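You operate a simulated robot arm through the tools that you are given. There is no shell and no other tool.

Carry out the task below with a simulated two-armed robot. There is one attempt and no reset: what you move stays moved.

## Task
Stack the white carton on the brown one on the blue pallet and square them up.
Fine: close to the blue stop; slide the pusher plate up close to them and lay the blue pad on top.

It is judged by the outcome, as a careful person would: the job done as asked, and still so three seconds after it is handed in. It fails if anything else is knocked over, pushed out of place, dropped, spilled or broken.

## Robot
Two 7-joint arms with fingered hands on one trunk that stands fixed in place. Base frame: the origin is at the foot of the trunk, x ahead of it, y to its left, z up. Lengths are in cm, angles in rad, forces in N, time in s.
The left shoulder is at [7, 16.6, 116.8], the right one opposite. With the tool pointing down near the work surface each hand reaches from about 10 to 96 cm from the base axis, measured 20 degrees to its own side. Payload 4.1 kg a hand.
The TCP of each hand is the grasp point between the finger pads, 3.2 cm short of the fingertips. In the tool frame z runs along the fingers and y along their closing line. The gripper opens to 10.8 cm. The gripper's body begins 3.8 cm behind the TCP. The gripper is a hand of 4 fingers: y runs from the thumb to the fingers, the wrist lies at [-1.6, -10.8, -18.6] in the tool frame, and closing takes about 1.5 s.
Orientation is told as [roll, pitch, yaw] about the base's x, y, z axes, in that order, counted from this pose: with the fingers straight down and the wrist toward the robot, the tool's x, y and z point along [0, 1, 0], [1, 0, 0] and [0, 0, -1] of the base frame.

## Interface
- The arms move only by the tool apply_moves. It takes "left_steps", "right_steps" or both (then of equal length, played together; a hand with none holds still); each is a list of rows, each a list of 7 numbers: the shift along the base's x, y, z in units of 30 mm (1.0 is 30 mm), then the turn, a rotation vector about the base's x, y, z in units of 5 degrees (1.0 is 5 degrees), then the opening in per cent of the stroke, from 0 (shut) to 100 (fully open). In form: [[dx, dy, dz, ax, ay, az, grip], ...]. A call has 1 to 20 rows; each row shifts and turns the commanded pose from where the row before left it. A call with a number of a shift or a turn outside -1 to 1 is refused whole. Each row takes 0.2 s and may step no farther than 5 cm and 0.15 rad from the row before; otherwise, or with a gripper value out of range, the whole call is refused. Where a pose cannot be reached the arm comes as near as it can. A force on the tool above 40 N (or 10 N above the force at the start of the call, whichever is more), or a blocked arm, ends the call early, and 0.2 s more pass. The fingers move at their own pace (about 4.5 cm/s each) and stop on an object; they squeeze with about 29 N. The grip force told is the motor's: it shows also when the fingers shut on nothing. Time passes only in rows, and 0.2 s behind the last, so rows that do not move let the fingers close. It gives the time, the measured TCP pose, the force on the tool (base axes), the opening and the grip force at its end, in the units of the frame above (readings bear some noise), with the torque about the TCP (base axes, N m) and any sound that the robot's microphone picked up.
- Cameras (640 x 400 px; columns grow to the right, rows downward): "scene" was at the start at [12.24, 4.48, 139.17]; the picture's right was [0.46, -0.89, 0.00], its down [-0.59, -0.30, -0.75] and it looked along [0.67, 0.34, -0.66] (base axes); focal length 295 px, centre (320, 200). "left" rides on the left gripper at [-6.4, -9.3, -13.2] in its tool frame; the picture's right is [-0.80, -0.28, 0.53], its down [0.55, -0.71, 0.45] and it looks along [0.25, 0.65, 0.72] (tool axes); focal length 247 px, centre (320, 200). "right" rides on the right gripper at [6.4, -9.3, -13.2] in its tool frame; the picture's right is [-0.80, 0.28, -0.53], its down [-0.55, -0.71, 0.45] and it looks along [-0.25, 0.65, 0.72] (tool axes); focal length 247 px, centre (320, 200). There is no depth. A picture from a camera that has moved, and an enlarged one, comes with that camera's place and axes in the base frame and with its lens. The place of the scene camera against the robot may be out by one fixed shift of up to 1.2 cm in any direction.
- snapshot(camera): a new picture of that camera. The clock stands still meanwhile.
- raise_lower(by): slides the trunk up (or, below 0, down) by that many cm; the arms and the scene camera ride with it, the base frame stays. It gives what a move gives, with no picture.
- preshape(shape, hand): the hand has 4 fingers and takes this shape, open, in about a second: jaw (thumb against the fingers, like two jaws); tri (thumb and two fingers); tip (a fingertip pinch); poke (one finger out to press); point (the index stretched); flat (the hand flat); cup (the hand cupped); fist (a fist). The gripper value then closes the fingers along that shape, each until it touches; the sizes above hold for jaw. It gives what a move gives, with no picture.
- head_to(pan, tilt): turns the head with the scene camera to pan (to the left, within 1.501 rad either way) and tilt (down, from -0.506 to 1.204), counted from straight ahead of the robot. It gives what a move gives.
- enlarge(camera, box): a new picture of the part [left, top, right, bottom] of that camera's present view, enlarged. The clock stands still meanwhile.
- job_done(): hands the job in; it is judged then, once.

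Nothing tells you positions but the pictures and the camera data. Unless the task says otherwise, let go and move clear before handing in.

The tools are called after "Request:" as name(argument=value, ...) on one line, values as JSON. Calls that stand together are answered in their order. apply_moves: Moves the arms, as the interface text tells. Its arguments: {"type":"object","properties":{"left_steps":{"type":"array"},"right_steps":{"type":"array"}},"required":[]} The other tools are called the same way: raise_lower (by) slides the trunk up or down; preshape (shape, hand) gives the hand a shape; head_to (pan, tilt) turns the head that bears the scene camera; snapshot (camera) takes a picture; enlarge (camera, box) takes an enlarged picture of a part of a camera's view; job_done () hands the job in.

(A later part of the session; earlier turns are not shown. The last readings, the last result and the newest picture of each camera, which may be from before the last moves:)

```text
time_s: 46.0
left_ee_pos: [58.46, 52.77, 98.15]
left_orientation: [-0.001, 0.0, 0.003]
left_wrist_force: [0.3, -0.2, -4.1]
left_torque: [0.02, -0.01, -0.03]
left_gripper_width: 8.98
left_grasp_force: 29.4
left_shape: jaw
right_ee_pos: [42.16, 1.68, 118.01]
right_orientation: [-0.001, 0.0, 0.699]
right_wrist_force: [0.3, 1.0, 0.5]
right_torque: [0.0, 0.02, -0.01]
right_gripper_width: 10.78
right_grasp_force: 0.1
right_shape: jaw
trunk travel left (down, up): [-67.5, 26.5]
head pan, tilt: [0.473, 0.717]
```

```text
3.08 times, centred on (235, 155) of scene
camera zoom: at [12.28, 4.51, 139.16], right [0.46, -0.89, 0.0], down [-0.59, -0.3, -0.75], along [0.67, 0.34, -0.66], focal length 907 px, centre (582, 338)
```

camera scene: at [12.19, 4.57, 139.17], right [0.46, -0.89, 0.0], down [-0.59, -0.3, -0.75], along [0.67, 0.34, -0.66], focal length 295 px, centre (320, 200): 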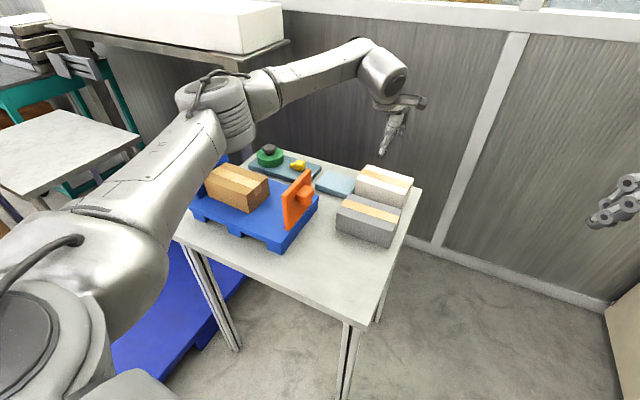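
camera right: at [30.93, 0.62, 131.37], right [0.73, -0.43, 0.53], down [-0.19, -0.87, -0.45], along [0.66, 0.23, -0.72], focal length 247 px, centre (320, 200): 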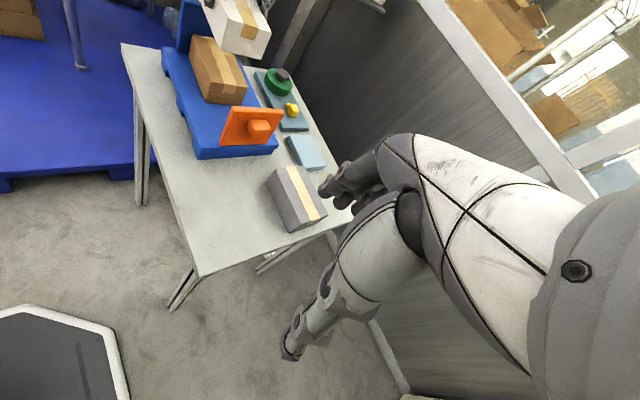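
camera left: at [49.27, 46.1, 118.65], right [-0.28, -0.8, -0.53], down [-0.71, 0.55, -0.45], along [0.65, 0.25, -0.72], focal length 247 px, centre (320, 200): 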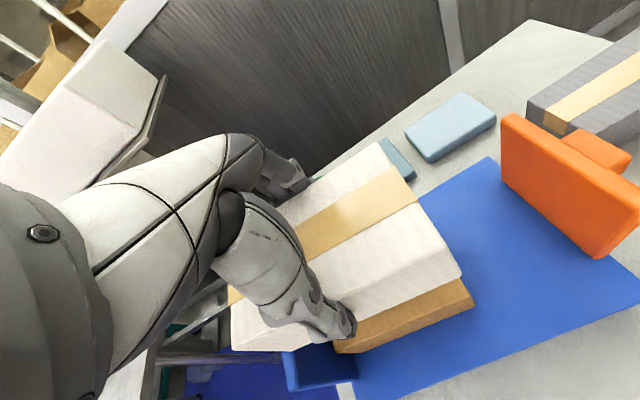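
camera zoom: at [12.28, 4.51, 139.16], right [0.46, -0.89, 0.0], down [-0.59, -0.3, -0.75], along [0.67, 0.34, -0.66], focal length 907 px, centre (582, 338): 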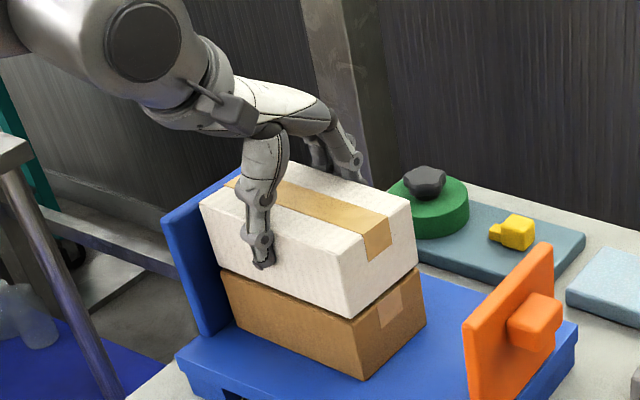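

Request:
apply_moves(left_steps=[[0, 0, -0.07, 0, 0, 0, 0], [0, 0, 0, 0, 0, 0, 0]])

Request:
apply_moves(left_steps=[[0, 0, -0.07, 0, 0, 0, 0], [0, 0, 0, 0, 0, 0, 0]])

```text
time_s: 46.6
left_ee_pos: [58.59, 52.83, 97.85]
left_orientation: [0.001, 0.0, 0.0]
left_wrist_force: [0.5, 0.2, -3.3]
left_torque: [0.01, 0.02, 0.02]
left_gripper_width: 8.97
left_grasp_force: 28.8
left_shape: jaw
right_ee_pos: [42.04, 1.81, 118.08]
right_orientation: [0.0, 0.0, 0.698]
right_wrist_force: [0.5, 0.4, 0.9]
right_torque: [0.0, 0.01, -0.01]
right_gripper_width: 10.79
right_grasp_force: 0.1
right_shape: jaw
trunk travel left (down, up): [-67.5, 26.5]
head pan, tilt: [0.473, 0.717]
```

```text
time_s: 47.2
left_ee_pos: [58.5, 52.76, 97.79]
left_orientation: [0.0, -0.001, 0.003]
left_wrist_force: [-0.9, 0.6, -2.7]
left_torque: [0.03, -0.02, -0.04]
left_gripper_width: 8.97
left_grasp_force: 29.4
left_shape: jaw
right_ee_pos: [42.15, 1.67, 118.12]
right_orientation: [0.0, 0.001, 0.698]
right_wrist_force: [-0.7, 0.7, -0.3]
right_torque: [0.01, -0.01, 0.0]
right_gripper_width: 10.74
right_grasp_force: 0.2
right_shape: jaw
trunk travel left (down, up): [-67.5, 26.5]
head pan, tilt: [0.473, 0.717]
```

Request:
apply_moves(left_steps=[[0, 0, -0.06, 0, 0, 0, 0], [0, 0, 0, 0, 0, 0, 0]])

Request:
enlarge(camera="right", box=[180, 20, 270, 110])

Request:
enlarge(camera="left", box=[220, 120, 500, 380])

```text
time_s: 47.8
left_ee_pos: [58.47, 52.61, 97.68]
left_orientation: [-0.001, -0.001, 0.0]
left_wrist_force: [-0.2, 0.9, 1.0]
left_torque: [0.07, -0.24, -0.01]
left_gripper_width: 8.98
left_grasp_force: 29.1
left_shape: jaw
right_ee_pos: [42.03, 1.7, 118.08]
right_orientation: [0.0, 0.0, 0.697]
right_wrist_force: [-1.0, -0.2, -0.2]
right_torque: [-0.04, 0.03, -0.03]
right_gripper_width: 10.76
right_grasp_force: 0.0
right_shape: jaw
trunk travel left (down, up): [-67.5, 26.5]
head pan, tilt: [0.473, 0.717]
```

```text
4.44 times, centred on (225, 65) of right
camera zoom: at [30.89, 0.64, 131.39], right [0.73, -0.43, 0.53], down [-0.19, -0.87, -0.45], along [0.66, 0.23, -0.72], focal length 1098 px, centre (742, 800)
```

zoom: 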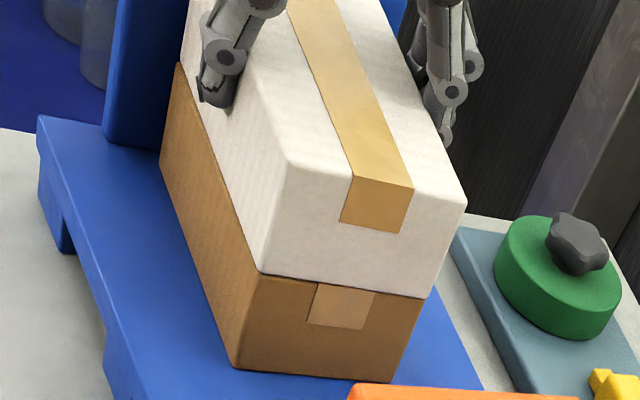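

```text
1.54 times, centred on (360, 250) of left
camera zoom: at [49.25, 46.18, 110.89], right [-0.28, -0.8, -0.53], down [-0.71, 0.55, -0.45], along [0.65, 0.25, -0.72], focal length 380 px, centre (258, 123)
```

zoom: 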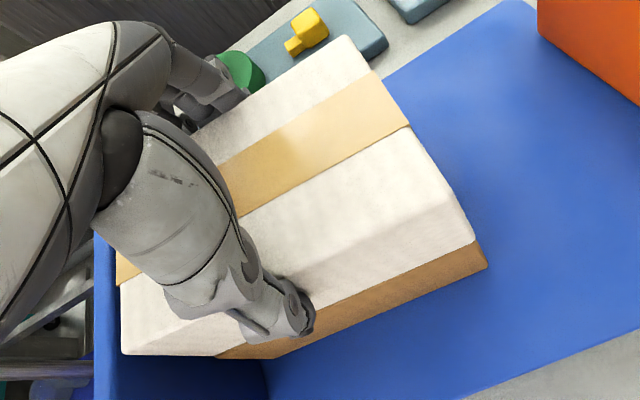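

Contact is made and the two cartons are aligned. I'll settle slightly and release, then rise.

Request:
apply_moves(left_steps=[[0, 0, -0.03, 0, 0, 0, 0], [0, 0, 0, 0, 0, 0, 0], [0, 0, 0, 0, 0, 0, 100], [0, 0, 0, 0, 0, 0, 100], [0, 0, 0, 0, 0, 0, 100], [0, 0, 0, 0, 0, 0, 100], [0, 0, 0, 0, 0, 0, 100]])

Request:
enlarge(camera="right", box=[180, 20, 270, 110])

```text
time_s: 49.4
left_ee_pos: [58.52, 52.77, 97.54]
left_orientation: [0.001, 0.001, 0.0]
left_wrist_force: [-0.2, -0.5, 0.5]
left_torque: [0.0, -0.02, 0.03]
left_gripper_width: 10.77
left_grasp_force: 0.1
left_shape: jaw
right_ee_pos: [42.09, 1.65, 118.27]
right_orientation: [0.002, 0.0, 0.699]
right_wrist_force: [0.1, 0.0, 1.1]
right_torque: [0.0, 0.01, 0.03]
right_gripper_width: 10.77
right_grasp_force: 0.1
right_shape: jaw
trunk travel left (down, up): [-67.5, 26.5]
head pan, tilt: [0.473, 0.717]
```

```text
4.44 times, centred on (225, 65) of right
camera zoom: at [30.89, 0.63, 131.38], right [0.73, -0.43, 0.53], down [-0.19, -0.87, -0.45], along [0.66, 0.23, -0.72], focal length 1098 px, centre (742, 800)
```

zoom: 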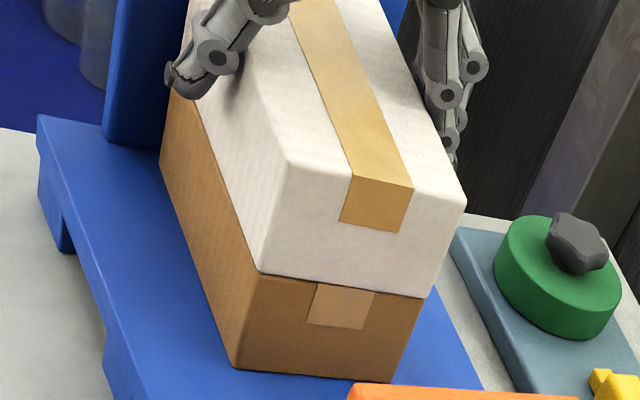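

Stack is released and looks square. I'll rise clear and then study the pusher knob.

Request:
apply_moves(left_steps=[[0, 0, 0.4, 0, 0, 0, 100], [0, 0, 0.7, 0, 0, 0, 100], [0, 0, 0.8, 0, 0, 0, 100], [0, 0, 0.8, 0, 0, 0, 100], [0, 0, 0.5, 0, 0, 0, 100], [0, 0, 0, 0, 0, 0, 100]])

Request:
enlarge(camera="right", box=[200, 80, 300, 170])

Request:
enlarge(camera="scene", box=[180, 90, 330, 260])

Request:
snapshot(camera="left")

Request:
enlarge(camera="left", box=[300, 80, 640, 380])

```text
time_s: 50.8
left_ee_pos: [58.45, 52.65, 107.03]
left_orientation: [0.001, 0.001, 0.004]
left_wrist_force: [-1.2, 0.2, 0.3]
left_torque: [0.01, 0.0, -0.01]
left_gripper_width: 10.78
left_grasp_force: 0.0
left_shape: jaw
right_ee_pos: [42.08, 1.61, 118.24]
right_orientation: [0.0, -0.001, 0.698]
right_wrist_force: [0.1, 0.0, -0.6]
right_torque: [-0.01, 0.01, 0.0]
right_gripper_width: 10.79
right_grasp_force: 0.1
right_shape: jaw
trunk travel left (down, up): [-67.5, 26.5]
head pan, tilt: [0.473, 0.717]
```

```text
4.44 times, centred on (250, 125) of right
camera zoom: at [30.91, 0.65, 131.38], right [0.73, -0.43, 0.53], down [-0.19, -0.87, -0.45], along [0.66, 0.23, -0.72], focal length 1098 px, centre (631, 533)
```

zoom: 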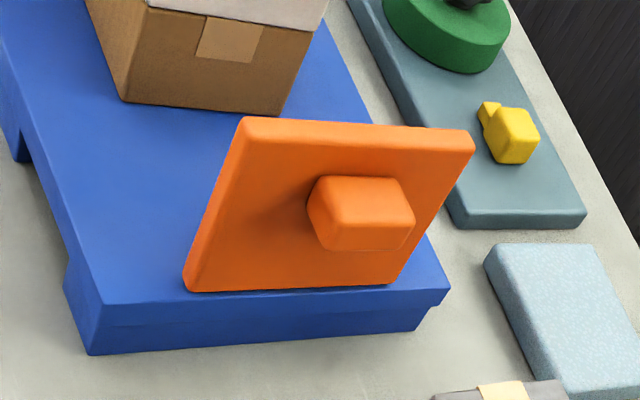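

```text
2.35 times, centred on (255, 175) of scene
camera zoom: at [12.24, 4.48, 139.17], right [0.46, -0.89, 0.0], down [-0.59, -0.3, -0.75], along [0.67, 0.34, -0.66], focal length 694 px, centre (473, 259)
```

zoom: 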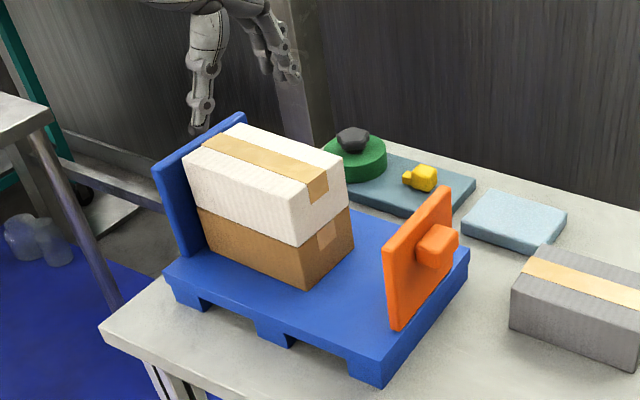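

```text
taken
camera left: at [49.23, 46.12, 120.29], right [-0.28, -0.8, -0.53], down [-0.71, 0.55, -0.45], along [0.65, 0.25, -0.72], focal length 247 px, centre (320, 200)
```

left: 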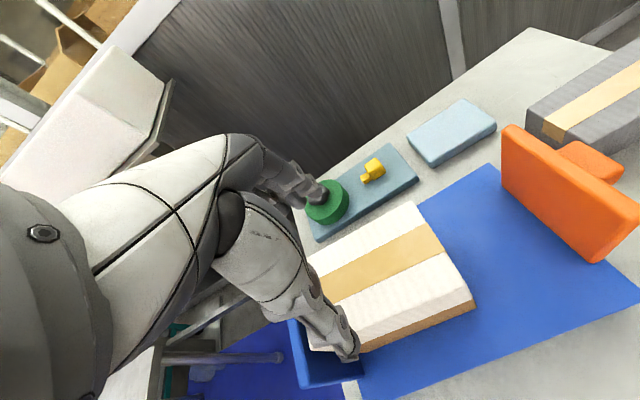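

```text
1.33 times, centred on (470, 230) of left
camera zoom: at [49.23, 46.12, 120.29], right [-0.28, -0.8, -0.53], down [-0.71, 0.55, -0.45], along [0.65, 0.25, -0.72], focal length 329 px, centre (120, 160)
```

zoom: 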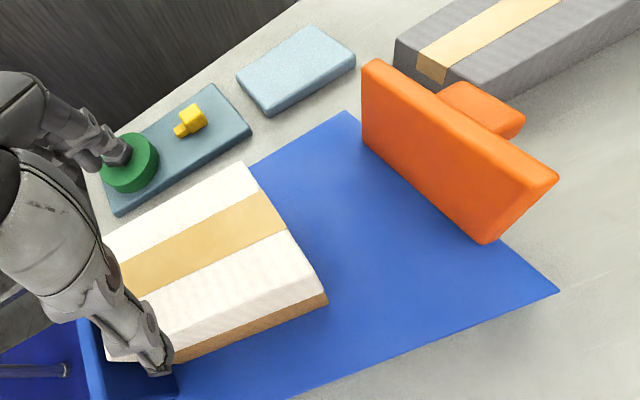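

The knob seems to sit at about x 57.3–61.6, y 30.7–33.3, z 92–94.2, on the plate's outer face at y ≈ 33.3. I'll bring the left hand behind it, tilted 20° so the palm clears the plate, and pull the right hand back a little.

Request:
apply_moves(left_steps=[[0.03, -0.9, 0, 0, 0, 0, 100], [0.03, -0.95, 0, 0, 0, 0, 100], [0.03, -0.95, 0, 0, 0, 0, 100], [0.03, -0.95, 0, 0, 0, 0, 100], [0.03, -0.95, 0, 0, 0, 0, 100], [0.03, -0.95, 0, 1, 0, 0, 100], [0.03, -0.95, 0, 1, 0, 0, 100], [0.03, -0.95, 0, 1, 0, 0, 100], [0.03, -0.95, 0, 1, 0, 0, 100], [0, 0, 0, 0, 0, 0, 100]], right_steps=[[0, -0.5, 0, 0, 0, 0, 100], [0, -0.5, 0, 0, 0, 0, 100], [0, -0.5, 0, 0, 0, 0, 100], [0, -0.5, 0, 0, 0, 0, 100], [0, -0.5, 0, 0, 0, 0, 100], [0, -0.5, 0, 0, 0, 0, 100], [0, 0, 0, 0, 0, 0, 100], [0, 0, 0, 0, 0, 0, 100], [0, 0, 0, 0, 0, 0, 100], [0, 0, 0, 0, 0, 0, 100]])

Request:
snapshot(camera="left")

Request:
snapshot(camera="right")

Request:
snapshot(camera="scene")

```text
time_s: 53.0
left_ee_pos: [59.37, 27.28, 107.14]
left_orientation: [0.349, 0.001, 0.001]
left_wrist_force: [-1.2, 0.4, 0.0]
left_torque: [-0.02, -0.04, 0.0]
left_gripper_width: 10.79
left_grasp_force: 0.2
left_shape: jaw
right_ee_pos: [42.0, -7.18, 118.13]
right_orientation: [-0.001, 0.0, 0.699]
right_wrist_force: [0.4, 0.3, -0.2]
right_torque: [-0.01, 0.0, 0.01]
right_gripper_width: 10.75
right_grasp_force: 0.0
right_shape: jaw
trunk travel left (down, up): [-67.5, 26.5]
head pan, tilt: [0.473, 0.717]
```

```text
taken
camera left: at [50.0, 16.66, 117.32], right [-0.28, -0.57, -0.77], down [-0.71, 0.67, -0.23], along [0.65, 0.48, -0.59], focal length 247 px, centre (320, 200)
```

left: 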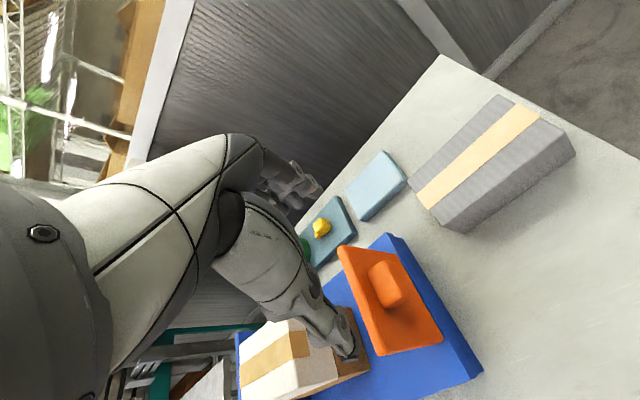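

```text
taken
camera right: at [30.9, -8.14, 131.37], right [0.73, -0.43, 0.53], down [-0.19, -0.87, -0.45], along [0.66, 0.23, -0.72], focal length 247 px, centre (320, 200)
```

right: 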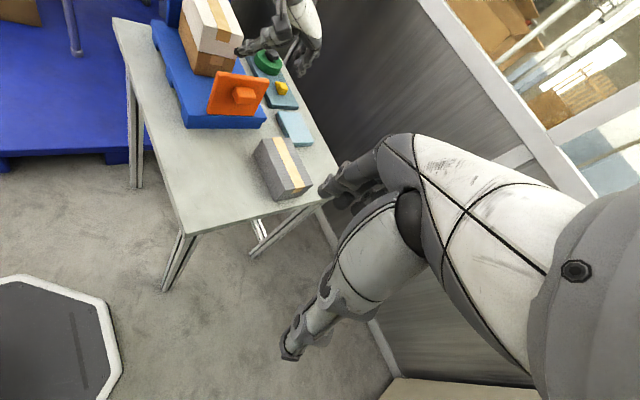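

```text
taken
camera scene: at [12.19, 4.62, 139.17], right [0.46, -0.89, 0.0], down [-0.59, -0.3, -0.75], along [0.67, 0.34, -0.66], focal length 295 px, centre (320, 200)
```

scene: 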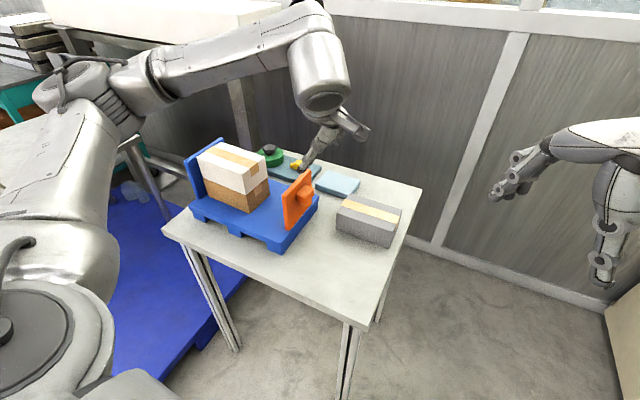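

Request:
enlarge(camera="left", box=[320, 220, 490, 390])

Request:
enlarge(camera="right", box=[180, 40, 300, 150])

```text
2.35 times, centred on (405, 305) of left
camera zoom: at [50.0, 16.66, 117.32], right [-0.28, -0.57, -0.77], down [-0.71, 0.67, -0.23], along [0.65, 0.48, -0.59], focal length 581 px, centre (120, -47)
```

zoom: 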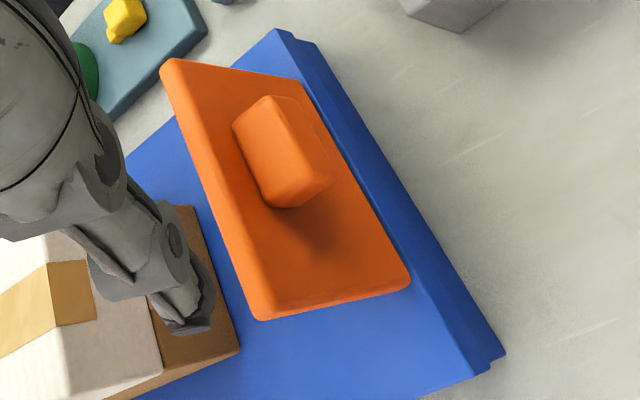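

```text
3.64 times, centred on (240, 95) of right
camera zoom: at [30.9, -8.14, 131.37], right [0.73, -0.43, 0.53], down [-0.19, -0.87, -0.45], along [0.66, 0.23, -0.72], focal length 898 px, centre (611, 582)
```

zoom: 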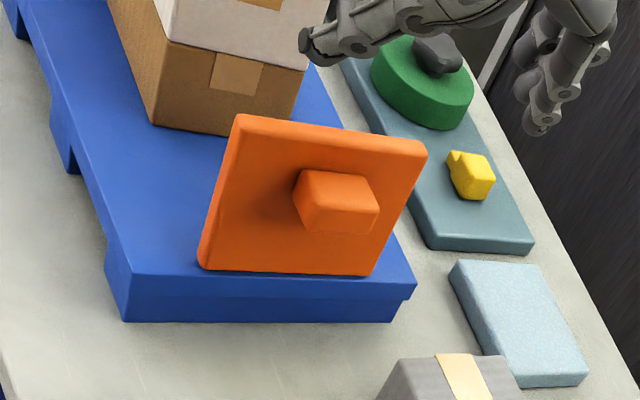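

I take the knob to be centred at (59.1, 32, 93). I'll descend behind it, then move in.

Request:
apply_moves(left_steps=[[-0.09, -0.1, -0.8, 0, 0, 0, 100], [0, 0, -0.8, 0, 0, 0, 100], [0, 0, -0.8, 0, 0, 0, 100], [0, 0, -0.8, 0, 0, 0, 100], [0, 0, -0.6, 0, 0, 0, 100], [0, 0, -0.4, 0, 0, 0, 100], [0, 0, 0, 0, 0, 0, 100]])

Request:
enlarge(camera="right", box=[180, 30, 310, 150])

Request:
enlarge(camera="scene", box=[240, 130, 370, 260])

Request:
snapshot(camera="left")

```text
time_s: 54.6
left_ee_pos: [59.09, 26.93, 94.55]
left_orientation: [0.35, -0.001, 0.001]
left_wrist_force: [1.3, 0.6, 0.8]
left_torque: [-0.01, 0.0, -0.02]
left_gripper_width: 10.78
left_grasp_force: 0.0
left_shape: jaw
right_ee_pos: [42.08, -7.26, 118.08]
right_orientation: [-0.001, 0.0, 0.698]
right_wrist_force: [-0.2, -0.2, 0.7]
right_torque: [0.02, -0.02, 0.0]
right_gripper_width: 10.75
right_grasp_force: 0.1
right_shape: jaw
trunk travel left (down, up): [-67.5, 26.5]
head pan, tilt: [0.473, 0.717]
```

```text
3.33 times, centred on (245, 90) of right
camera zoom: at [30.94, -8.28, 131.35], right [0.73, -0.43, 0.53], down [-0.19, -0.87, -0.45], along [0.66, 0.23, -0.72], focal length 823 px, centre (570, 567)
```

zoom: 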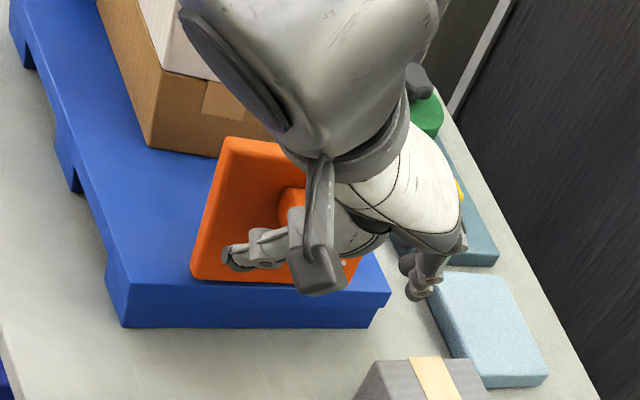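

```text
3.08 times, centred on (305, 195) of scene
camera zoom: at [12.23, 4.47, 139.17], right [0.46, -0.89, 0.0], down [-0.59, -0.3, -0.75], along [0.67, 0.34, -0.66], focal length 907 px, centre (366, 215)
```

zoom: 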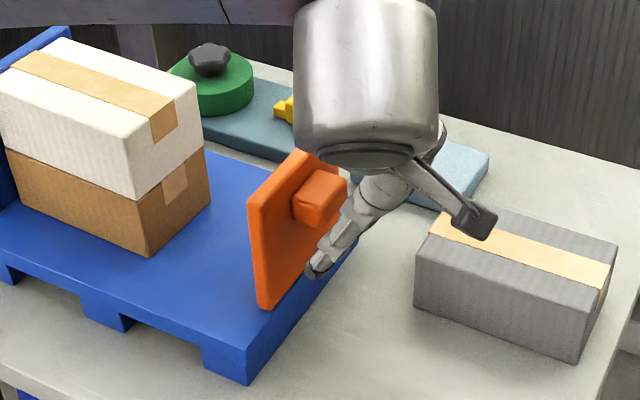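

```text
taken
camera left: at [49.74, 16.31, 104.7], right [-0.28, -0.57, -0.77], down [-0.71, 0.67, -0.23], along [0.65, 0.48, -0.59], focal length 247 px, centre (320, 200)
```

left: 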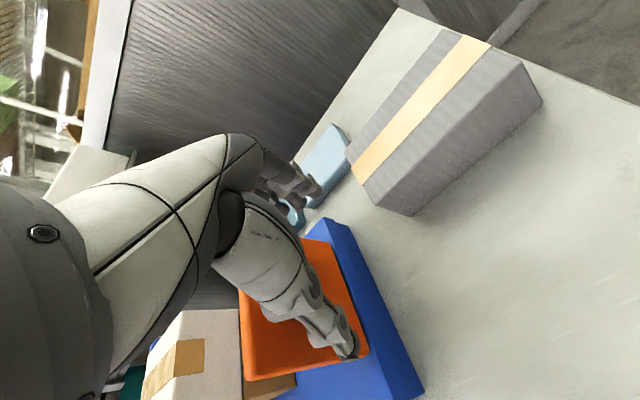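

Request:
apply_moves(left_steps=[[0, 0.35, 0, 0, 0, 0, 100], [0, 0.35, 0, 0, 0, 0, 100], [0, 0.3, 0, 0, 0, 0, 100], [0, 0.2, 0, 0, 0, 0, 100], [0, 0, 0, 0, 0, 0, 100]])

Request:
enlarge(camera="right", box=[180, 30, 310, 150])

Request:
enlarge(camera="scene", box=[240, 130, 370, 260])

Request:
enlarge(camera="left", box=[220, 170, 440, 400])

```text
time_s: 55.8
left_ee_pos: [59.18, 30.48, 94.54]
left_orientation: [0.35, -0.001, -0.001]
left_wrist_force: [-0.3, -1.0, 0.2]
left_torque: [-0.01, 0.0, -0.04]
left_gripper_width: 10.81
left_grasp_force: 0.0
left_shape: jaw
right_ee_pos: [42.19, -7.36, 118.07]
right_orientation: [-0.002, 0.0, 0.698]
right_wrist_force: [0.1, 0.3, -0.1]
right_torque: [-0.02, 0.02, 0.0]
right_gripper_width: 10.79
right_grasp_force: 0.1
right_shape: jaw
trunk travel left (down, up): [-67.5, 26.5]
head pan, tilt: [0.473, 0.717]
```

```text
3.33 times, centred on (245, 90) of right
camera zoom: at [30.96, -8.33, 131.34], right [0.73, -0.43, 0.53], down [-0.19, -0.87, -0.45], along [0.66, 0.23, -0.72], focal length 823 px, centre (570, 567)
```

zoom: 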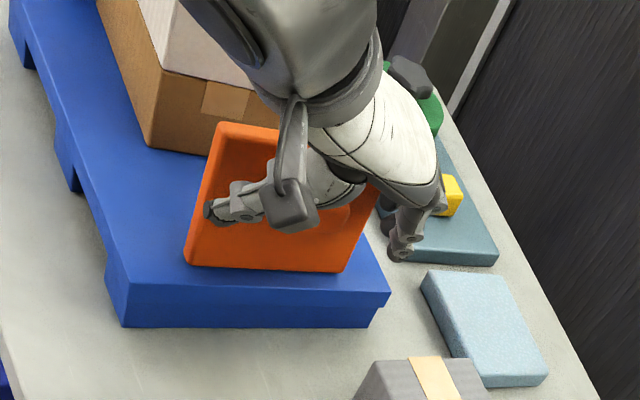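

```text
3.08 times, centred on (305, 195) of scene
camera zoom: at [12.25, 4.43, 139.17], right [0.46, -0.89, 0.0], down [-0.59, -0.3, -0.75], along [0.67, 0.34, -0.66], focal length 907 px, centre (366, 215)
```

zoom: 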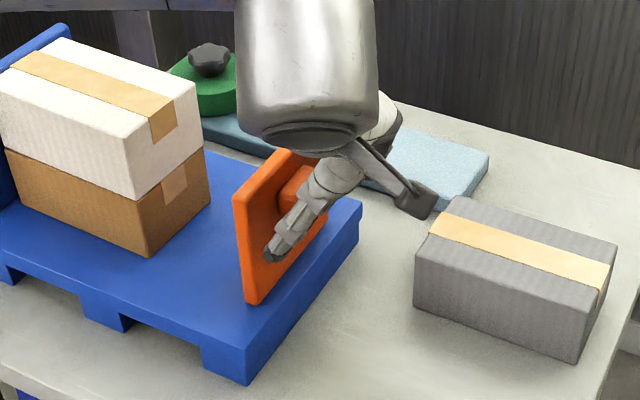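

```text
1.74 times, centred on (330, 285) of left
camera zoom: at [49.79, 19.82, 104.74], right [-0.28, -0.57, -0.77], down [-0.71, 0.67, -0.23], along [0.65, 0.48, -0.59], focal length 430 px, centre (303, 52)
```

zoom: 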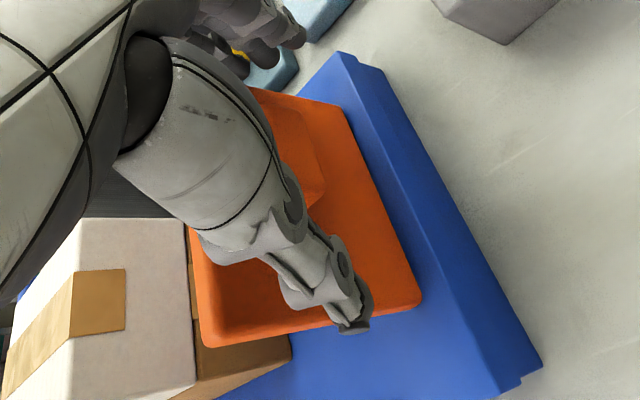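

The plate already slid about 1.4 cm with the approach and stayed upright, so it runs on a low-friction slide. I'll grip the knob so I control it fully.

Request:
apply_moves(left_steps=[[0, 0, 0, 0, 0, 0, 40], [0, 0, 0, 0, 0, 0, 30], [0, 0, 0, 0, 0, 0, 20], [0, 0, 0, 0, 0, 0, 0], [0, 0, 0, 0, 0, 0, 0], [0, 0, 0, 0, 0, 0, 0], [0, 0, 0, 0, 0, 0, 0], [0, 0, 0, 0, 0, 0, 0]])

Request:
enlarge(camera="right", box=[180, 30, 310, 150])

Request:
enlarge(camera="scene", box=[240, 130, 370, 260])

Request:
enlarge(camera="left", box=[220, 170, 440, 400])

```text
time_s: 57.6
left_ee_pos: [58.9, 30.59, 94.63]
left_orientation: [0.35, -0.002, 0.002]
left_wrist_force: [-8.3, -0.2, -1.7]
left_torque: [0.02, 0.2, -0.17]
left_gripper_width: 2.46
left_grasp_force: 29.4
left_shape: jaw
right_ee_pos: [41.95, -7.3, 118.1]
right_orientation: [0.001, -0.001, 0.697]
right_wrist_force: [-0.8, -0.4, 0.1]
right_torque: [0.01, 0.0, -0.01]
right_gripper_width: 10.77
right_grasp_force: 0.2
right_shape: jaw
trunk travel left (down, up): [-67.5, 26.5]
head pan, tilt: [0.473, 0.717]
```

```text
3.33 times, centred on (245, 90) of right
camera zoom: at [30.78, -8.27, 131.38], right [0.73, -0.43, 0.53], down [-0.19, -0.87, -0.45], along [0.66, 0.23, -0.72], focal length 823 px, centre (570, 567)
```

zoom: 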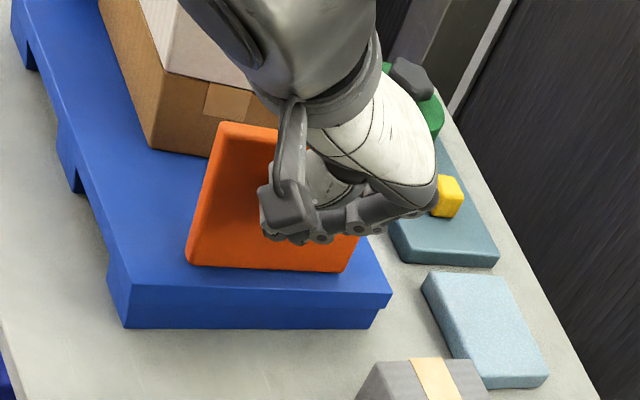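

```text
3.08 times, centred on (305, 195) of scene
camera zoom: at [12.06, 4.48, 139.18], right [0.46, -0.89, 0.0], down [-0.58, -0.3, -0.75], along [0.67, 0.34, -0.66], focal length 907 px, centre (366, 215)
```

zoom: 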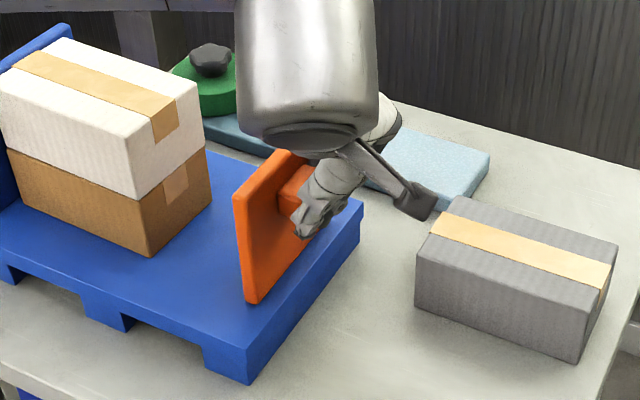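

```text
1.74 times, centred on (330, 285) of left
camera zoom: at [49.59, 19.87, 104.75], right [-0.28, -0.57, -0.77], down [-0.71, 0.67, -0.23], along [0.65, 0.48, -0.59], focal length 430 px, centre (303, 52)
```

zoom: 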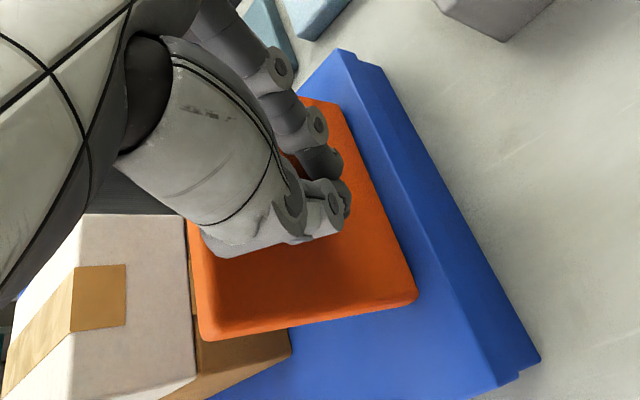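

The fingers closed to 2.46 cm, in front of or on the knob's rounded nose and not fully around it. I'll relax the squeeze slightly and push gently on the knob's face, checking the response.

Request:
apply_moves(left_steps=[[0, 0, 0, 0, 0, 0, 28], [0, 0, 0, 0, 0, 0, 28], [0, 0.1, 0, 0, 0, 0, 28], [0, 0.1, 0, 0, 0, 0, 28], [0, 0.1, 0, 0, 0, 0, 28], [0, 0.1, 0, 0, 0, 0, 28], [0, 0, 0, 0, 0, 0, 28]])

Request:
enlarge(camera="right", box=[180, 30, 310, 150])

Request:
enlarge(camera="scene", box=[240, 130, 370, 260])

Request:
enlarge(camera="left", box=[220, 170, 440, 400])

```text
time_s: 59.2
left_ee_pos: [58.82, 31.72, 94.53]
left_orientation: [0.349, 0.0, 0.001]
left_wrist_force: [-9.9, -1.4, -2.3]
left_torque: [-0.07, 0.25, -0.13]
left_gripper_width: 2.44
left_grasp_force: 28.9
left_shape: jaw
right_ee_pos: [42.08, -7.09, 118.1]
right_orientation: [0.0, -0.001, 0.698]
right_wrist_force: [-1.1, 1.0, -0.9]
right_torque: [0.03, 0.01, 0.02]
right_gripper_width: 10.78
right_grasp_force: 0.1
right_shape: jaw
trunk travel left (down, up): [-67.5, 26.5]
head pan, tilt: [0.473, 0.717]
```

```text
3.33 times, centred on (245, 90) of right
camera zoom: at [30.81, -8.28, 131.37], right [0.73, -0.43, 0.53], down [-0.19, -0.87, -0.45], along [0.66, 0.23, -0.72], focal length 823 px, centre (570, 567)
```

zoom: 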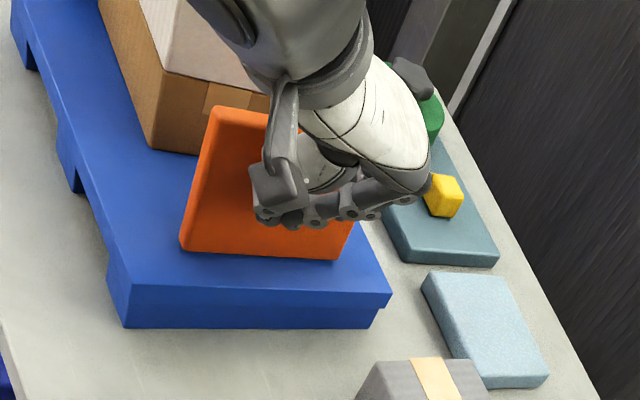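

```text
3.08 times, centred on (305, 195) of scene
camera zoom: at [12.09, 4.47, 139.17], right [0.46, -0.89, 0.0], down [-0.58, -0.3, -0.75], along [0.67, 0.34, -0.66], focal length 907 px, centre (366, 215)
```

zoom: 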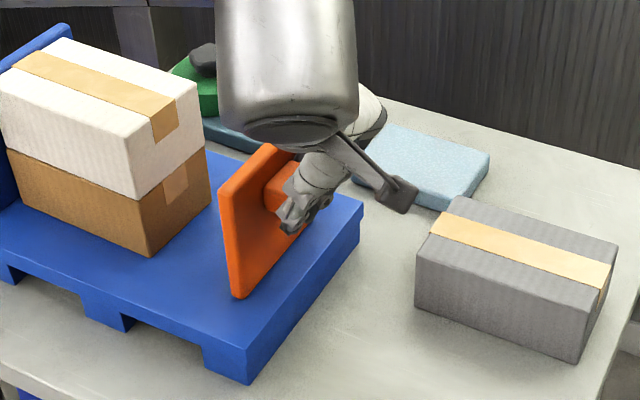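

```text
1.74 times, centred on (330, 285) of left
camera zoom: at [49.66, 21.09, 104.75], right [-0.28, -0.57, -0.77], down [-0.71, 0.67, -0.23], along [0.65, 0.48, -0.59], focal length 430 px, centre (303, 52)
```

zoom: 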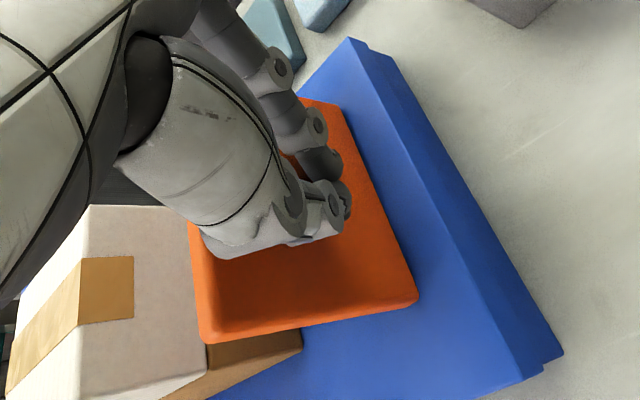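

The plate follows squarely and the knob is held (a lateral preload only). I'll relieve the sideways force and slide toward the stack.

Request:
apply_moves(left_steps=[[-0.1, 0, 0, 0, 0, 0, 20], [0, 0.2, 0, 0, 0, 0, 20], [0, 0.25, 0, 0, 0, 0, 20], [0, 0.25, 0, 0, 0, 0, 20], [0, 0.25, 0, 0, 0, 0, 20], [0, 0.25, 0, 0, 0, 0, 20], [0, 0.25, 0, 0, 0, 0, 20], [0, 0.25, 0, 0, 0, 0, 20], [0, 0.2, 0, 0, 0, 0, 20], [0, 0.1, 0, 0, 0, 0, 20], [0, 0, 0, 0, 0, 0, 20]])

Request:
enlarge(camera="right", box=[160, 10, 290, 130])

Request:
enlarge(camera="scene", box=[200, 130, 330, 260])

Request:
enlarge(camera="left", box=[160, 170, 440, 400])

```text
time_s: 61.6
left_ee_pos: [58.67, 37.73, 94.67]
left_orientation: [0.35, -0.002, 0.001]
left_wrist_force: [-4.7, -1.0, 1.1]
left_torque: [0.06, 0.12, -0.22]
left_gripper_width: 2.4
left_grasp_force: 29.1
left_shape: jaw
right_ee_pos: [42.06, -7.3, 118.13]
right_orientation: [0.0, -0.002, 0.7]
right_wrist_force: [0.9, -0.5, -1.0]
right_torque: [0.0, 0.0, 0.03]
right_gripper_width: 10.75
right_grasp_force: 0.0
right_shape: jaw
trunk travel left (down, up): [-67.5, 26.5]
head pan, tilt: [0.473, 0.717]
```

```text
3.33 times, centred on (225, 70) of right
camera zoom: at [30.86, -8.32, 131.37], right [0.73, -0.43, 0.53], down [-0.19, -0.87, -0.45], along [0.66, 0.23, -0.72], focal length 823 px, centre (637, 633)
```

zoom: 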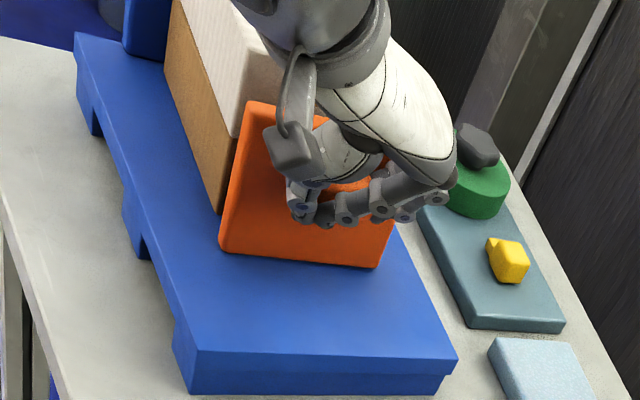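

```text
3.08 times, centred on (265, 195) of scene
camera zoom: at [12.15, 4.43, 139.18], right [0.46, -0.89, 0.0], down [-0.58, -0.3, -0.75], along [0.67, 0.34, -0.66], focal length 907 px, centre (489, 215)
```

zoom: 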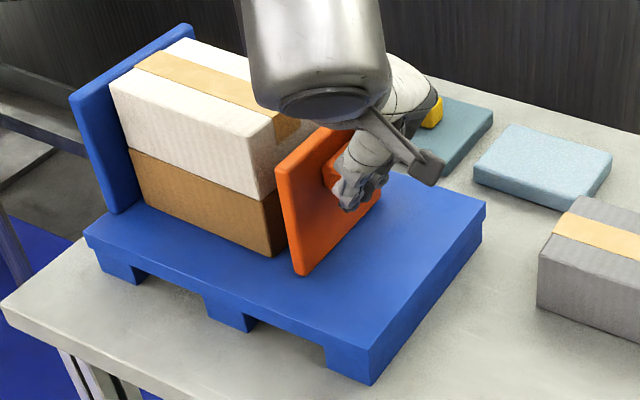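

```text
1.74 times, centred on (300, 285) of left
camera zoom: at [49.43, 27.03, 104.73], right [-0.28, -0.57, -0.77], down [-0.71, 0.67, -0.23], along [0.65, 0.48, -0.59], focal length 430 px, centre (355, 52)
```

zoom: 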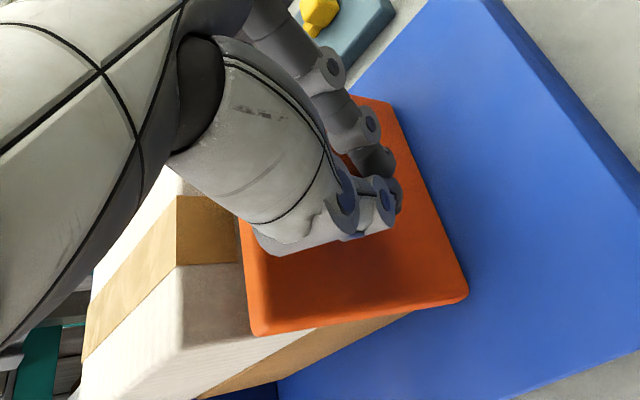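

Request:
apply_moves(left_steps=[[-0.05, 0.15, 0, 0, 0, 0, 20], [0, 0.15, 0, 0, 0, 0, 20], [0, 0.15, 0, 0, 0, 0, 20], [0, 0.1, 0, 0, 0, 0, 20], [0, 0, 0, 0, 0, 0, 20]])

Request:
enlarge(camera="right", box=[160, 10, 260, 110])

Request:
enlarge(camera="scene", box=[220, 140, 300, 230])

```text
time_s: 62.8
left_ee_pos: [58.5, 39.49, 94.61]
left_orientation: [0.348, 0.0, 0.0]
left_wrist_force: [-0.7, -0.1, 2.4]
left_torque: [0.09, -0.04, -0.29]
left_gripper_width: 2.37
left_grasp_force: 28.9
left_shape: jaw
right_ee_pos: [42.0, -7.3, 118.11]
right_orientation: [-0.001, 0.0, 0.699]
right_wrist_force: [0.2, 0.8, -0.1]
right_torque: [0.0, 0.02, -0.02]
right_gripper_width: 10.76
right_grasp_force: 0.0
right_shape: jaw
trunk travel left (down, up): [-67.5, 26.5]
head pan, tilt: [0.473, 0.717]
```

```text
4.00 times, centred on (210, 60) of right
camera zoom: at [30.92, -8.33, 131.35], right [0.73, -0.43, 0.53], down [-0.19, -0.87, -0.45], along [0.66, 0.23, -0.72], focal length 988 px, centre (760, 760)
```

zoom: 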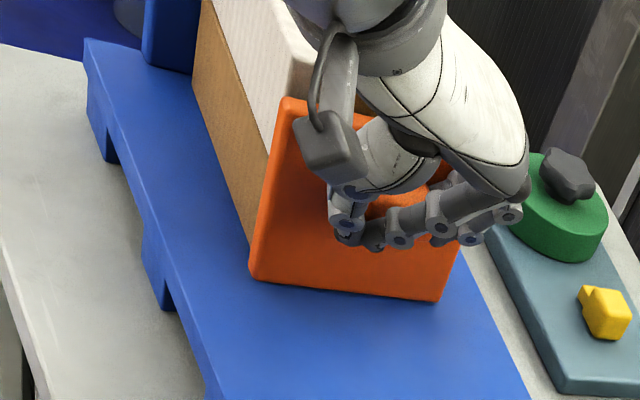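

```text
4.44 times, centred on (260, 185) of scene
camera zoom: at [12.21, 4.43, 139.17], right [0.46, -0.89, 0.0], down [-0.59, -0.3, -0.75], along [0.67, 0.34, -0.66], focal length 1310 px, centre (587, 267)
```

zoom: 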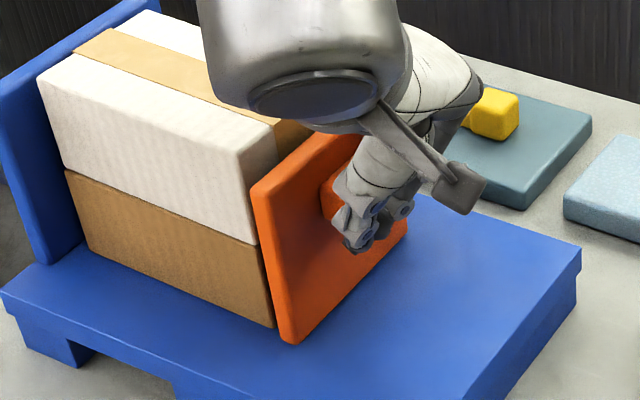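

Request:
apply_moves(left_steps=[[0, 0.1, 0, 0, 0, 0, 20], [0, 0.05, 0, 0, 0, 0, 20], [0, 0, 0, 0, 0, 0, 20]])

Request:
enlarge(camera="scene", box=[220, 140, 300, 230])

Request:
enlarge(camera="right", box=[160, 10, 260, 110])

```text
time_s: 63.6
left_ee_pos: [58.66, 39.81, 94.51]
left_orientation: [0.351, 0.0, 0.003]
left_wrist_force: [-0.4, -1.6, 4.2]
left_torque: [0.06, -0.01, -0.32]
left_gripper_width: 2.39
left_grasp_force: 28.7
left_shape: jaw
right_ee_pos: [42.01, -7.28, 118.12]
right_orientation: [0.0, 0.001, 0.697]
right_wrist_force: [0.1, 0.2, 0.1]
right_torque: [-0.02, 0.0, 0.01]
right_gripper_width: 10.76
right_grasp_force: 0.1
right_shape: jaw
trunk travel left (down, up): [-67.5, 26.5]
head pan, tilt: [0.473, 0.717]
```

```text
4.44 times, centred on (260, 185) of scene
camera zoom: at [12.2, 4.41, 139.17], right [0.46, -0.89, 0.0], down [-0.59, -0.3, -0.75], along [0.67, 0.34, -0.66], focal length 1310 px, centre (587, 267)
```

zoom: 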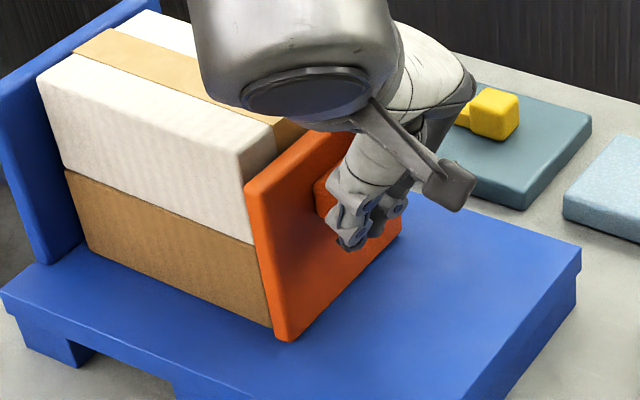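

```text
4.00 times, centred on (210, 60) of right
camera zoom: at [30.9, -8.34, 131.35], right [0.73, -0.43, 0.53], down [-0.19, -0.87, -0.45], along [0.66, 0.23, -0.72], focal length 988 px, centre (760, 760)
```

zoom: 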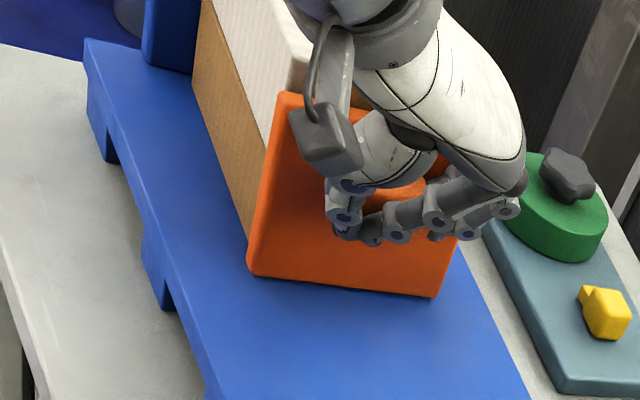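

Request:
apply_moves(left_steps=[[0, 0.06, 0, 0, 0, 0, 20], [0, 0, 0, 0, 0, 0, 20]])

Request:
apply_moves(left_steps=[[0, 0.06, 0, 0, 0, 0, 20], [0, 0, 0, 0, 0, 0, 20]])

Request:
enlarge(camera="scene", box=[180, 120, 300, 240])

```text
time_s: 64.2
left_ee_pos: [58.52, 39.97, 94.6]
left_orientation: [0.347, -0.001, 0.0]
left_wrist_force: [-1.5, -3.2, 3.0]
left_torque: [0.04, -0.03, -0.31]
left_gripper_width: 2.38
left_grasp_force: 29.0
left_shape: jaw
right_ee_pos: [42.19, -7.31, 118.09]
right_orientation: [0.0, 0.0, 0.698]
right_wrist_force: [-0.2, 0.6, 0.5]
right_torque: [0.04, 0.03, 0.0]
right_gripper_width: 10.77
right_grasp_force: 0.0
right_shape: jaw
trunk travel left (down, up): [-67.5, 26.5]
head pan, tilt: [0.473, 0.717]
```

```text
time_s: 64.8
left_ee_pos: [58.51, 39.99, 94.7]
left_orientation: [0.349, 0.001, 0.001]
left_wrist_force: [-1.1, -3.1, 2.5]
left_torque: [0.0, 0.04, -0.31]
left_gripper_width: 2.38
left_grasp_force: 29.2
left_shape: jaw
right_ee_pos: [42.06, -7.36, 118.09]
right_orientation: [0.0, 0.0, 0.697]
right_wrist_force: [0.2, 0.4, -0.1]
right_torque: [0.05, 0.01, 0.0]
right_gripper_width: 10.78
right_grasp_force: 0.0
right_shape: jaw
trunk travel left (down, up): [-67.5, 26.5]
head pan, tilt: [0.473, 0.717]
```

```text
3.33 times, centred on (240, 180) of scene
camera zoom: at [12.2, 4.38, 139.17], right [0.46, -0.89, 0.0], down [-0.59, -0.3, -0.75], along [0.67, 0.34, -0.66], focal length 983 px, centre (587, 267)
```

zoom: 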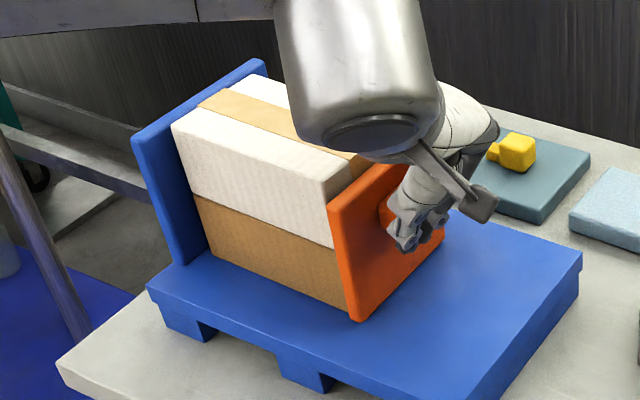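

Contact: about 3 N as the plate meets the stack. I'll nudge on in small steps to square the cartons against the stop, watching the force.

Request:
apply_moves(left_steps=[[0, 0.06, 0, 0, 0, 0, 20], [0, 0, 0, 0, 0, 0, 20]])

Request:
apply_moves(left_steps=[[0, 0.06, 0, 0, 0, 0, 20], [0, 0, 0, 0, 0, 0, 20]])

Request:
enlarge(camera="scene", box=[180, 120, 300, 240])

```text
time_s: 65.4
left_ee_pos: [58.54, 40.33, 94.6]
left_orientation: [0.348, 0.0, 0.002]
left_wrist_force: [-2.5, -3.1, 2.3]
left_torque: [-0.04, 0.03, -0.29]
left_gripper_width: 2.36
left_grasp_force: 29.2
left_shape: jaw
right_ee_pos: [42.03, -7.38, 118.08]
right_orientation: [0.001, -0.002, 0.699]
right_wrist_force: [-0.7, -0.4, -0.3]
right_torque: [0.02, 0.01, -0.01]
right_gripper_width: 10.75
right_grasp_force: 0.0
right_shape: jaw
trunk travel left (down, up): [-67.5, 26.5]
head pan, tilt: [0.473, 0.717]
```

```text
time_s: 66.0
left_ee_pos: [58.57, 40.5, 94.52]
left_orientation: [0.349, -0.001, 0.003]
left_wrist_force: [-3.6, -3.0, 1.6]
left_torque: [-0.05, 0.06, -0.24]
left_gripper_width: 2.39
left_grasp_force: 29.0
left_shape: jaw
right_ee_pos: [42.12, -7.31, 118.06]
right_orientation: [0.0, 0.001, 0.698]
right_wrist_force: [-0.3, 0.6, 0.1]
right_torque: [0.01, 0.01, -0.03]
right_gripper_width: 10.79
right_grasp_force: 0.1
right_shape: jaw
trunk travel left (down, up): [-67.5, 26.5]
head pan, tilt: [0.473, 0.717]
```

```text
3.33 times, centred on (240, 180) of scene
camera zoom: at [12.19, 4.4, 139.17], right [0.46, -0.89, 0.0], down [-0.59, -0.3, -0.75], along [0.67, 0.34, -0.66], focal length 983 px, centre (587, 267)
```

zoom: 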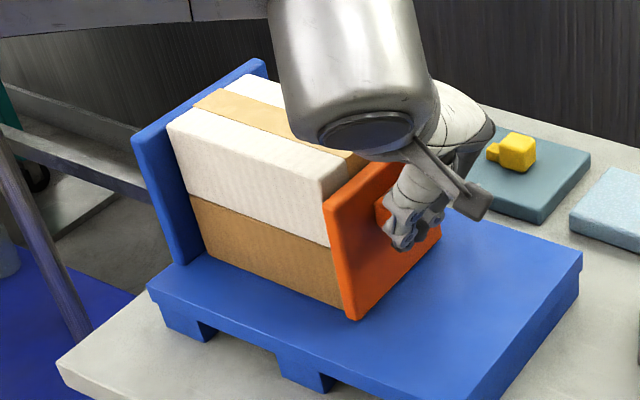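

Request:
apply_moves(left_steps=[[-0.05, 0.06, 0, 0, 0, 0, 20], [0, 0, 0, 0, 0, 0, 20]])

Request:
apply_moves(left_steps=[[0, 0.06, 0, 0, 0, 0, 20], [0, 0, 0, 0, 0, 0, 20]])

Request:
enlarge(camera="scene", box=[180, 120, 260, 220])

```text
time_s: 66.6
left_ee_pos: [58.53, 40.76, 94.5]
left_orientation: [0.348, 0.001, -0.001]
left_wrist_force: [1.7, -2.1, 1.5]
left_torque: [0.01, -0.1, -0.35]
left_gripper_width: 2.37
left_grasp_force: 28.2
left_shape: jaw
right_ee_pos: [42.21, -7.39, 118.19]
right_orientation: [0.0, -0.001, 0.699]
right_wrist_force: [0.2, 0.4, -0.1]
right_torque: [0.02, 0.0, 0.0]
right_gripper_width: 10.79
right_grasp_force: 0.1
right_shape: jaw
trunk travel left (down, up): [-67.5, 26.5]
head pan, tilt: [0.473, 0.717]
```

```text
time_s: 67.2
left_ee_pos: [58.48, 40.89, 94.6]
left_orientation: [0.35, 0.0, 0.0]
left_wrist_force: [2.6, -4.0, 2.7]
left_torque: [0.04, -0.1, -0.36]
left_gripper_width: 2.38
left_grasp_force: 28.8
left_shape: jaw
right_ee_pos: [42.03, -7.39, 118.09]
right_orientation: [0.002, 0.0, 0.699]
right_wrist_force: [-0.6, 0.7, -0.8]
right_torque: [0.0, 0.03, -0.02]
right_gripper_width: 10.78
right_grasp_force: 0.2
right_shape: jaw
trunk travel left (down, up): [-67.5, 26.5]
head pan, tilt: [0.473, 0.717]
```

```text
4.00 times, centred on (220, 170) of scene
camera zoom: at [12.25, 4.38, 139.17], right [0.46, -0.89, 0.0], down [-0.59, -0.3, -0.75], along [0.67, 0.34, -0.66], focal length 1179 px, centre (720, 320)
```

zoom: 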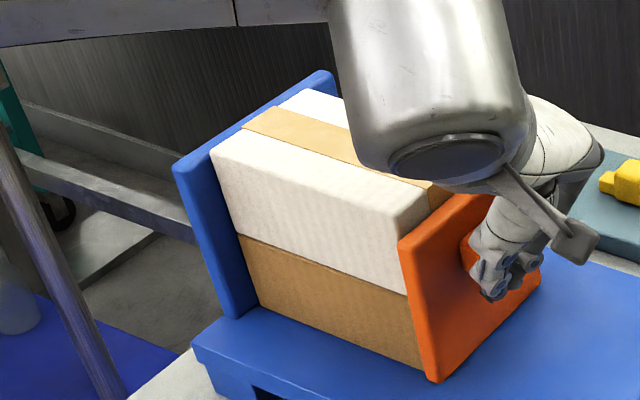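

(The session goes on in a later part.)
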